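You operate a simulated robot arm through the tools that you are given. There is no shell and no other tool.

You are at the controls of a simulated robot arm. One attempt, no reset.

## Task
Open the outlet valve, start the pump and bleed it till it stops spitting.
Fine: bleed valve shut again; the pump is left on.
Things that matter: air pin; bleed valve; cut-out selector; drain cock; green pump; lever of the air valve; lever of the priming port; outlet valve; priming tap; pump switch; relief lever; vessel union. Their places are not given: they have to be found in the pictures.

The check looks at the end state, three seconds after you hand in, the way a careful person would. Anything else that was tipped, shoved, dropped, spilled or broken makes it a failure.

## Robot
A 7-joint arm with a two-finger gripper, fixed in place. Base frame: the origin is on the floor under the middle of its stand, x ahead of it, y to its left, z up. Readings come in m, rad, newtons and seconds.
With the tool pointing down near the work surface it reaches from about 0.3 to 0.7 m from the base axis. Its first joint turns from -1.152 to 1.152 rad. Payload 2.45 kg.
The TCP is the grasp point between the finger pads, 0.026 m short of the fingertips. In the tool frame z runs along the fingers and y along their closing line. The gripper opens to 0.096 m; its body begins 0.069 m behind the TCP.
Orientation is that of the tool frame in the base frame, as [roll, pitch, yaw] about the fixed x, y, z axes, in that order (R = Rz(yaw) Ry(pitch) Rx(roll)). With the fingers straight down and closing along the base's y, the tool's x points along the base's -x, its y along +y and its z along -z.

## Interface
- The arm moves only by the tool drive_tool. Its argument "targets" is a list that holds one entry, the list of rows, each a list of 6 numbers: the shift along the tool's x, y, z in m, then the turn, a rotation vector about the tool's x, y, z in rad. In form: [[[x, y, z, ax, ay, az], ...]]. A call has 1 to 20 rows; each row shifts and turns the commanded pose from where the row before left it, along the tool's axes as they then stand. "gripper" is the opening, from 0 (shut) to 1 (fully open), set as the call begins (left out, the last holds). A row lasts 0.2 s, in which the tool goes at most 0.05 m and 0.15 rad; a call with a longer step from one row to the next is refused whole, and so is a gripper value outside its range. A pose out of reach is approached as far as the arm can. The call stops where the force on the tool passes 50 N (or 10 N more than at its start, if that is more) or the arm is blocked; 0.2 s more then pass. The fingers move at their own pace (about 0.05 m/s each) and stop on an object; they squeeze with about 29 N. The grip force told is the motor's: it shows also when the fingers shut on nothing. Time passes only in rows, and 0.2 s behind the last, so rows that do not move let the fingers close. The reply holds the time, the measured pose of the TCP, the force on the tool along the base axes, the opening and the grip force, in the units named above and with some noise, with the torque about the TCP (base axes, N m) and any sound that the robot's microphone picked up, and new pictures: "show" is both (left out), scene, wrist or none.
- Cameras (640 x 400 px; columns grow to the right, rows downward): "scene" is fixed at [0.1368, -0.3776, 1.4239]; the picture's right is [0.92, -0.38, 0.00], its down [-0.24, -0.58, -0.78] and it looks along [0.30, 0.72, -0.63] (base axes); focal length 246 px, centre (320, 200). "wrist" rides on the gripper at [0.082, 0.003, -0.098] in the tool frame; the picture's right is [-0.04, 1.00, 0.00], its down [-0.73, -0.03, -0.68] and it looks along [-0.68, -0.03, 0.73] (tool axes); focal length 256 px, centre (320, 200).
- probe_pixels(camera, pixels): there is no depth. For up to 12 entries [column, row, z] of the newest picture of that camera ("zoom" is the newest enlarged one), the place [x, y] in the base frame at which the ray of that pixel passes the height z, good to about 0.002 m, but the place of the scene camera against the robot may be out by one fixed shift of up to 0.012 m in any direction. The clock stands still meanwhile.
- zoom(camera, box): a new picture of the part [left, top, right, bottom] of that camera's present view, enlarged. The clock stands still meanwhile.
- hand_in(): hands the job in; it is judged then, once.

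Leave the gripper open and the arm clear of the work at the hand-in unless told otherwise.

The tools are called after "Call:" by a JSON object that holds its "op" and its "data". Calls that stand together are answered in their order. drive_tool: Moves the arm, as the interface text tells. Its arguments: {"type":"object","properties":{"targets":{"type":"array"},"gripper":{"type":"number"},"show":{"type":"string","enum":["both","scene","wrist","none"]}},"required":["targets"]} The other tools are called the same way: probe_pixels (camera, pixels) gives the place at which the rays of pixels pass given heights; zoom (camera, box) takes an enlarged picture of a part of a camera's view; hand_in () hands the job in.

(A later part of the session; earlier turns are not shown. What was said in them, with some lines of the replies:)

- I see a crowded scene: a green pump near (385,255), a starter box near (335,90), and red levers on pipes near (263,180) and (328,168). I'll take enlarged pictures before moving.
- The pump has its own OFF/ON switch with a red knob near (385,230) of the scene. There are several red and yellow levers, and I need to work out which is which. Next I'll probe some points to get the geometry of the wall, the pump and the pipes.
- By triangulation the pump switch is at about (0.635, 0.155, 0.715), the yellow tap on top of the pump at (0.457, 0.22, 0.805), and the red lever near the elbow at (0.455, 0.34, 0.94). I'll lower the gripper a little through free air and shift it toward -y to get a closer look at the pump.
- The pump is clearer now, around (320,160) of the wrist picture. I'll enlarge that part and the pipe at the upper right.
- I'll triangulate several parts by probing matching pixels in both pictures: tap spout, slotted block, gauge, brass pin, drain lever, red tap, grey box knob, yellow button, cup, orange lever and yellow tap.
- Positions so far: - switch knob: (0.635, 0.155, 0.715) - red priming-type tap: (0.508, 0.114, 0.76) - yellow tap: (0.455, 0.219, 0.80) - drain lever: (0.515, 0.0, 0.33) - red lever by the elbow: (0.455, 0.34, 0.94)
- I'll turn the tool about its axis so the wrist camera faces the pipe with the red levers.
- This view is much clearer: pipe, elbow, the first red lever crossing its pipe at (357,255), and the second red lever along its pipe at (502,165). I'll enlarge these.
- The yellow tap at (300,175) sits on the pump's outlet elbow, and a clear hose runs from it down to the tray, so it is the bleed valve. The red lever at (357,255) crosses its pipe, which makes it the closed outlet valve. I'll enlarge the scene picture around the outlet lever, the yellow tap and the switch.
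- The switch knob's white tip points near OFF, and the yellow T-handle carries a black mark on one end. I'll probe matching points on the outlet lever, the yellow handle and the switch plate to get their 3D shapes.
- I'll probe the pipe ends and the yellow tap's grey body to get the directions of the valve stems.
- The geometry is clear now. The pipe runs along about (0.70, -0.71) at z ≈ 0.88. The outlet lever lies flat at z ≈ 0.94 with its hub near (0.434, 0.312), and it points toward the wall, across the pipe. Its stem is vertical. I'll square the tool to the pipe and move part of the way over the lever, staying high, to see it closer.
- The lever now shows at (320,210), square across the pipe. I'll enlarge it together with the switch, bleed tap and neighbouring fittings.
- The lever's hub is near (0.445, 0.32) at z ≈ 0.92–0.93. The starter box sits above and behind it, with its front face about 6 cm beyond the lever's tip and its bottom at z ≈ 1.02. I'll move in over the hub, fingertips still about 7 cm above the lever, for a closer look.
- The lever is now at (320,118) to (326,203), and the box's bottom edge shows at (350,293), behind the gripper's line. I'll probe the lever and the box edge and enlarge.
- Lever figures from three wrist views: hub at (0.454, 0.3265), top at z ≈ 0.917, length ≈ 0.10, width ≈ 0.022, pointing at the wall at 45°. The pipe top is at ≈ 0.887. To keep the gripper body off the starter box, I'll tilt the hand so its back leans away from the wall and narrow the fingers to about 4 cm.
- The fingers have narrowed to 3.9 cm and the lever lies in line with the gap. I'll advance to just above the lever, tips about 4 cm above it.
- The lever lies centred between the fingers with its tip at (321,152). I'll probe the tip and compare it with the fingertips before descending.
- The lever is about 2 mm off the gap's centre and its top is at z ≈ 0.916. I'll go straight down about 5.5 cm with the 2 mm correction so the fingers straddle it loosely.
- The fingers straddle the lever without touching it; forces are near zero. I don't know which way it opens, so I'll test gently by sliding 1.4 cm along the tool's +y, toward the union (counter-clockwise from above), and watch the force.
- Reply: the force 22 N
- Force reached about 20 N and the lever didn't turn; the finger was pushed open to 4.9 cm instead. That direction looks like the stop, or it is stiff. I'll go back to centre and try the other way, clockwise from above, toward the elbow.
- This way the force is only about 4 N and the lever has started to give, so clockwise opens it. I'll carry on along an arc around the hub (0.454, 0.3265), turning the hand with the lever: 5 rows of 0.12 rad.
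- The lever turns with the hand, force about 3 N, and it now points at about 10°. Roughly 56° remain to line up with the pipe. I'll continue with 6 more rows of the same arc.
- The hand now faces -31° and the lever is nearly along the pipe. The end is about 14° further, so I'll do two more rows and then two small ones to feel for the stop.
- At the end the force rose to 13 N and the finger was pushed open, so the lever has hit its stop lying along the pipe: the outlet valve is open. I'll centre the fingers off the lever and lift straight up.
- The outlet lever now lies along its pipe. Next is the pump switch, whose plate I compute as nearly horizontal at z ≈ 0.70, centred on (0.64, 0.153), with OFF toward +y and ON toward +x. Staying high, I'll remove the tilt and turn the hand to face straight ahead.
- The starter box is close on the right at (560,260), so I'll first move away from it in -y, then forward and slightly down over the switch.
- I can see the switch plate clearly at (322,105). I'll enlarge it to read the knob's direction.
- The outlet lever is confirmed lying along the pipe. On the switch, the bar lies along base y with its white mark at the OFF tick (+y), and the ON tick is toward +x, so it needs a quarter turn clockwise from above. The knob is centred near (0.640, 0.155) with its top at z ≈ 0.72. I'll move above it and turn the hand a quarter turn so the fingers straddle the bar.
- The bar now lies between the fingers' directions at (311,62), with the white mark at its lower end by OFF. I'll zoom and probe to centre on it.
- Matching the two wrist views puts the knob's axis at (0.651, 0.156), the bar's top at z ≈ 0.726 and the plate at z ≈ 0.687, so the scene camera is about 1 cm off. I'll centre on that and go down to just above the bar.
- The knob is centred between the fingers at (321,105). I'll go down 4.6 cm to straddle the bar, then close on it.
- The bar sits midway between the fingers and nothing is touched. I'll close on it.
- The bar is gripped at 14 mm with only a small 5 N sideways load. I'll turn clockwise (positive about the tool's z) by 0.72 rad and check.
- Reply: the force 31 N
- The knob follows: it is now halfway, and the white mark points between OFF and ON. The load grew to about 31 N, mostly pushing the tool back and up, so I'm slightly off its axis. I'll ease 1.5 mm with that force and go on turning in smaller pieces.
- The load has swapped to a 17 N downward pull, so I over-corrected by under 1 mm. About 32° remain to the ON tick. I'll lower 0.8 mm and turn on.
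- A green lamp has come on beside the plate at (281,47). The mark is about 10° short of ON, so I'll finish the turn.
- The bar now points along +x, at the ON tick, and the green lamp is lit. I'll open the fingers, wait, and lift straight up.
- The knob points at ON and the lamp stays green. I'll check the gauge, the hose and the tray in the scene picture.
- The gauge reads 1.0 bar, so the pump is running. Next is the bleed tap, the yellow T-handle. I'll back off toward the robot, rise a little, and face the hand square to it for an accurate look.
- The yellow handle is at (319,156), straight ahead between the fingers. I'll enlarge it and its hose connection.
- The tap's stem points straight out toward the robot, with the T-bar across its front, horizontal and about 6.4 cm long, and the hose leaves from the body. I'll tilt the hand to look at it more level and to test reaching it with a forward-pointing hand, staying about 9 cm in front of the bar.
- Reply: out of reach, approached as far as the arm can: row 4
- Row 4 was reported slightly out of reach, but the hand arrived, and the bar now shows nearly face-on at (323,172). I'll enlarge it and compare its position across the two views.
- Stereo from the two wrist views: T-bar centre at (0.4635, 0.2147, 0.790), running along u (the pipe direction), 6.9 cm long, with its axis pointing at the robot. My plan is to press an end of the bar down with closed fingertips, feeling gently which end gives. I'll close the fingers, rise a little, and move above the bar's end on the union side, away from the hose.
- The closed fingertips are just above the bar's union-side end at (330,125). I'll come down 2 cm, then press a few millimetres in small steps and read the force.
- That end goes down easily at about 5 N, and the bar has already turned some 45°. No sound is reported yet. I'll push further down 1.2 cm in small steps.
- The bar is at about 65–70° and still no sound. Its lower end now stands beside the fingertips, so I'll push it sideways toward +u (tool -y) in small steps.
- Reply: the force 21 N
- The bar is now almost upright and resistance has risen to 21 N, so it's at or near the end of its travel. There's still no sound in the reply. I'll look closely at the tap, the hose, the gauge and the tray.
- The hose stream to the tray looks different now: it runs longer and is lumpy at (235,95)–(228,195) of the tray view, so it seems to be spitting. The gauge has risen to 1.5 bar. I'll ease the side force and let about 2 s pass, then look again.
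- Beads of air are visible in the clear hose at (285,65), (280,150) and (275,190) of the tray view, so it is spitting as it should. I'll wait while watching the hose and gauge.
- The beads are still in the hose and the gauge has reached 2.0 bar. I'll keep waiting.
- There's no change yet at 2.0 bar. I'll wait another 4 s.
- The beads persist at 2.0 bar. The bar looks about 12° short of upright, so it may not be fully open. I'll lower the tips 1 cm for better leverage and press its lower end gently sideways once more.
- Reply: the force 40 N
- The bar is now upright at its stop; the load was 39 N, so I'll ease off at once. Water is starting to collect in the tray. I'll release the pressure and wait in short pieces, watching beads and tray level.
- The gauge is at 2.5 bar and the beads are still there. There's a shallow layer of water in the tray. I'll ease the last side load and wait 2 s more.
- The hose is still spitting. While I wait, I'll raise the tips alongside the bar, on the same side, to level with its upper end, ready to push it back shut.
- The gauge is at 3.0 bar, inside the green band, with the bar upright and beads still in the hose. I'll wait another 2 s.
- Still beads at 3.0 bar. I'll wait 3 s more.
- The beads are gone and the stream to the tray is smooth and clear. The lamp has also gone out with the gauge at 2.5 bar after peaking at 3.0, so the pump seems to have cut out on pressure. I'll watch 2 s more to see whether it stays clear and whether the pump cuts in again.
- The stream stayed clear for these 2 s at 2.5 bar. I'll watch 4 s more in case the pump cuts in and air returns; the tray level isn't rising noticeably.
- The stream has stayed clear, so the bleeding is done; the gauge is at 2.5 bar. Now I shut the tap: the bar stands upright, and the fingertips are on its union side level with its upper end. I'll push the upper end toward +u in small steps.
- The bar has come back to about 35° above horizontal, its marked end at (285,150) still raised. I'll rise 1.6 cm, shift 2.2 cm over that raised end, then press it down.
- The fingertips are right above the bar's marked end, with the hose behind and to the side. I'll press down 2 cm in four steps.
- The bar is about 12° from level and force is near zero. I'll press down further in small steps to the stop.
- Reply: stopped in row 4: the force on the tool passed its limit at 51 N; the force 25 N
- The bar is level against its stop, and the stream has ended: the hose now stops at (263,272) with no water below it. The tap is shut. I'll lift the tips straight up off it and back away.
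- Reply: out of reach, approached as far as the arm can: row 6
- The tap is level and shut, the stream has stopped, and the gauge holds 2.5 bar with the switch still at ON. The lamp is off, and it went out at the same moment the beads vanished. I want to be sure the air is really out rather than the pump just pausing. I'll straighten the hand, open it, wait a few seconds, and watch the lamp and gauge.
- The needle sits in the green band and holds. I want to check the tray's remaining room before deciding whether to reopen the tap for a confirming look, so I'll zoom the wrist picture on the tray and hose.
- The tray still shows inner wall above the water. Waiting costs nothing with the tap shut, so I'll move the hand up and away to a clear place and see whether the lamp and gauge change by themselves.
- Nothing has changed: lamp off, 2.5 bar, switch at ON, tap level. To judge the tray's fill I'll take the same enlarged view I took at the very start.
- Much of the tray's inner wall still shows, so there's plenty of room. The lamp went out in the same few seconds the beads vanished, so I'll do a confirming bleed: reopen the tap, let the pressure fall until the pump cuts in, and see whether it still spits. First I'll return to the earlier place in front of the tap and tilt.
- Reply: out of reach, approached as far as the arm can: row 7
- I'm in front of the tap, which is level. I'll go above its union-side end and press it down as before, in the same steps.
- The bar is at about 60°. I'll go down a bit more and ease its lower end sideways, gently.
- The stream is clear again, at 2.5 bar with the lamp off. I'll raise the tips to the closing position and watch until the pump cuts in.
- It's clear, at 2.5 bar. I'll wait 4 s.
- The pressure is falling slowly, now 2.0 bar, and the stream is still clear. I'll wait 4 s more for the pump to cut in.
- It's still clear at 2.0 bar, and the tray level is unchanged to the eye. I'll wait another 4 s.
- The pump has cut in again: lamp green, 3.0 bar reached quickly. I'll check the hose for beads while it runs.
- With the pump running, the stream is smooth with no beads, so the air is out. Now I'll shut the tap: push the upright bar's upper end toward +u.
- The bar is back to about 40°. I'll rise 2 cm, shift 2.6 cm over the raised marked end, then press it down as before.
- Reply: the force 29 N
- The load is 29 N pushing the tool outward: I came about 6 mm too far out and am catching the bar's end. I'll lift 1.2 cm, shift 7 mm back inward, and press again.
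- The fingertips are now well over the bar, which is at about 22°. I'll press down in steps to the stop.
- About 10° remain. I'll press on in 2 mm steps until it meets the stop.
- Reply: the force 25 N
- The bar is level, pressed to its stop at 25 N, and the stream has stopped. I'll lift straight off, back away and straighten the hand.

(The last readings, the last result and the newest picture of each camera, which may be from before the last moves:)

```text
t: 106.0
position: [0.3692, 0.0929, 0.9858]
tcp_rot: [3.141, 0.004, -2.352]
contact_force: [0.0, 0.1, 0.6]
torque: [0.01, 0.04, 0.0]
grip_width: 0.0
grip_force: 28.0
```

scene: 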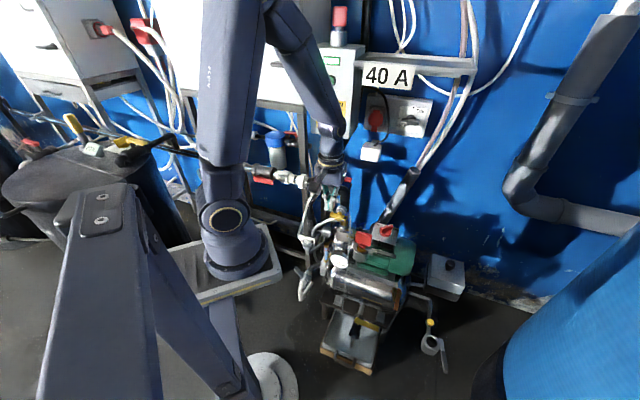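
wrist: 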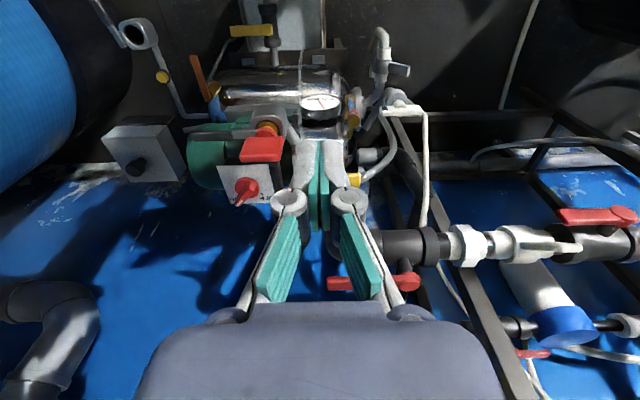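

I'm clear of the work. I'll rise further, open the gripper, and check the final state of everything.

Call:
{"op": "drive_tool", "data": {"targets": [[[0.02, 0, -0.035, 0, 0, 0], [0.02, 0, -0.035, 0, 0, 0], [0.02, 0, -0.035, 0, 0, 0], [0.02, 0, -0.035, 0, 0, 0], [0, 0, 0, 0, 0, 0], [0, 0, 0, 0, 0, 0], [0, 0, 0, 0, 0, 0]]], "gripper": 1.0}}

Call:
{"op": "zoom", "data": {"camera": "scene", "box": [300, 195, 410, 280]}}

Call:
{"op": "zoom", "data": {"camera": "scene", "box": [280, 260, 480, 390]}}

Call:
{"op": "zoom", "data": {"camera": "scene", "box": [220, 130, 370, 230]}}

Call:
{"op": "zoom", "data": {"camera": "wrist", "box": [230, 0, 470, 200]}}

```text
t: 107.6
position: [0.3131, 0.0382, 1.1278]
tcp_rot: [3.141, 0.003, -2.356]
contact_force: [0.3, 0.1, -0.1]
torque: [-0.01, -0.01, 0.04]
grip_width: 0.0957
grip_force: 0.1
```

scene: 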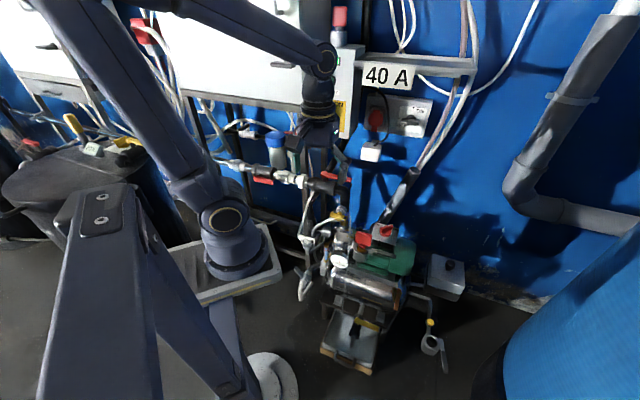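
wrist: 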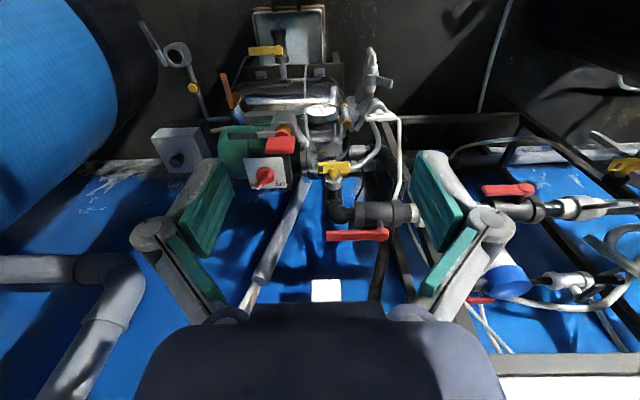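

```text
4.71 times, centred on (355, 238) of scene
```

zoom: 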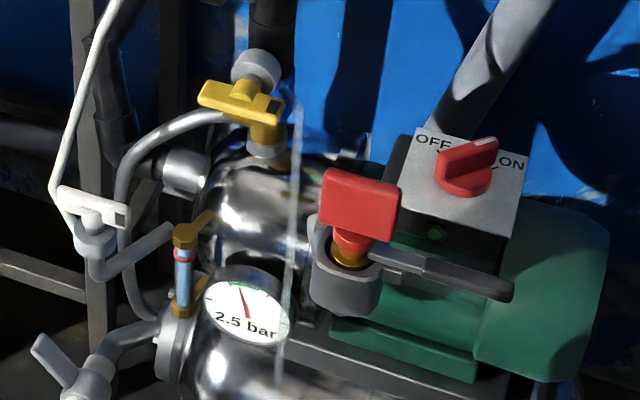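

```text
3.08 times, centred on (380, 325) of scene
```

zoom: 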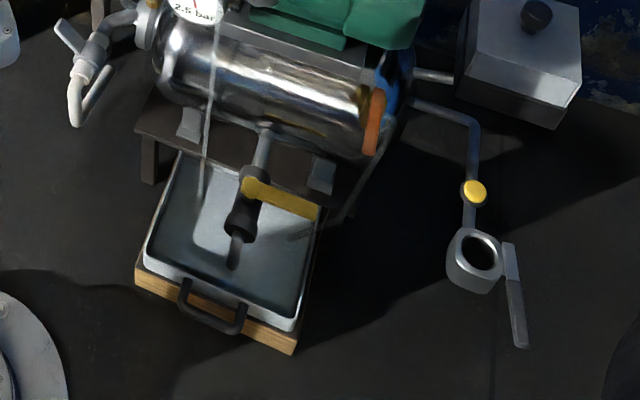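

```text
4.00 times, centred on (295, 180) of scene
```

zoom: 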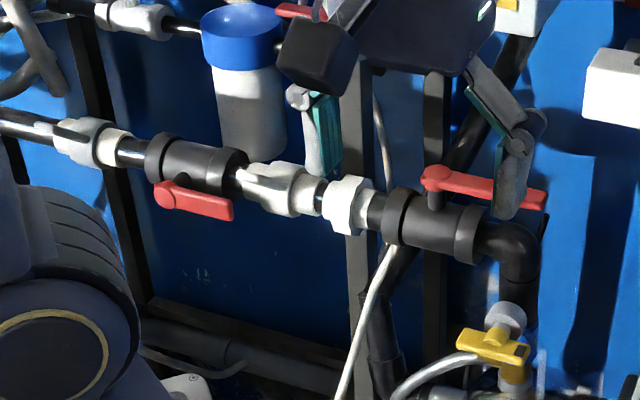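

```text
2.00 times, centred on (350, 100) of wrist
```

zoom: 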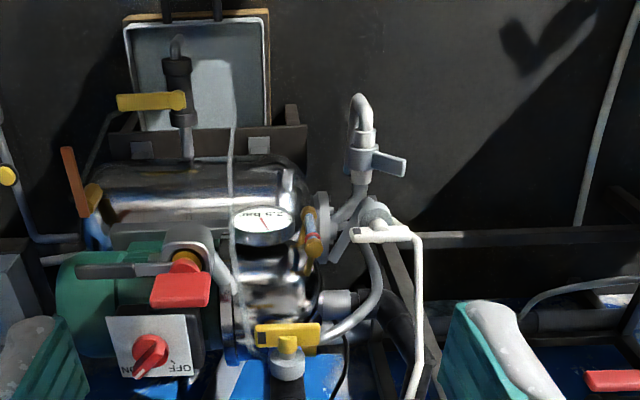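

Final check:
- The outlet lever lies along its pipe.
- The pump switch points at ON. The pump cut in by itself at low pressure and cuts out at about 3 bar.
- The bleed tap is level and against its stop, with no stream.
- The gauge reads 2.5 bar, in the green band.
- The tray has not overflowed, and the other levers and taps look as they were at the start.
- The arm is clear and the gripper is open.

I'm handing in.

Call:
{"op": "hand_in", "data": {}}

```text
The job is handed in.
```

The job is done and handed in. The outlet valve is open, the pump has been bled until it ran clear, the bleed valve is shut again, and the pump is left switched on. I don't have the check's verdict.

- **Outlet valve:** the red lever by the elbow was across the pipe. I turned it a quarter turn to its stop, and it now lies along the pipe.
- **Pump:** the switch on the green motor went from OFF to ON. The green lamp lit and the pressure climbed. At hand-in the gauge read 2.5 bar. The lamp was off then because the pump stops itself at about 3 bar; the switch is still at ON.
- **Bleeding:** I opened the yellow tap on the pump outlet, and air beads showed in its clear hose. They stopped at about the moment the pump cut out, so I shut the tap and later opened it again to check. The pump started by itself at about 2 bar and the stream stayed clear while it ran.
- **Bleed valve:** it is closed against its stop, and the stream to the tray has stopped.

The tray holds some water from the bleeding and did not overflow. The other taps and levers look as they did at the start. The arm is clear of the work and the gripper is open.
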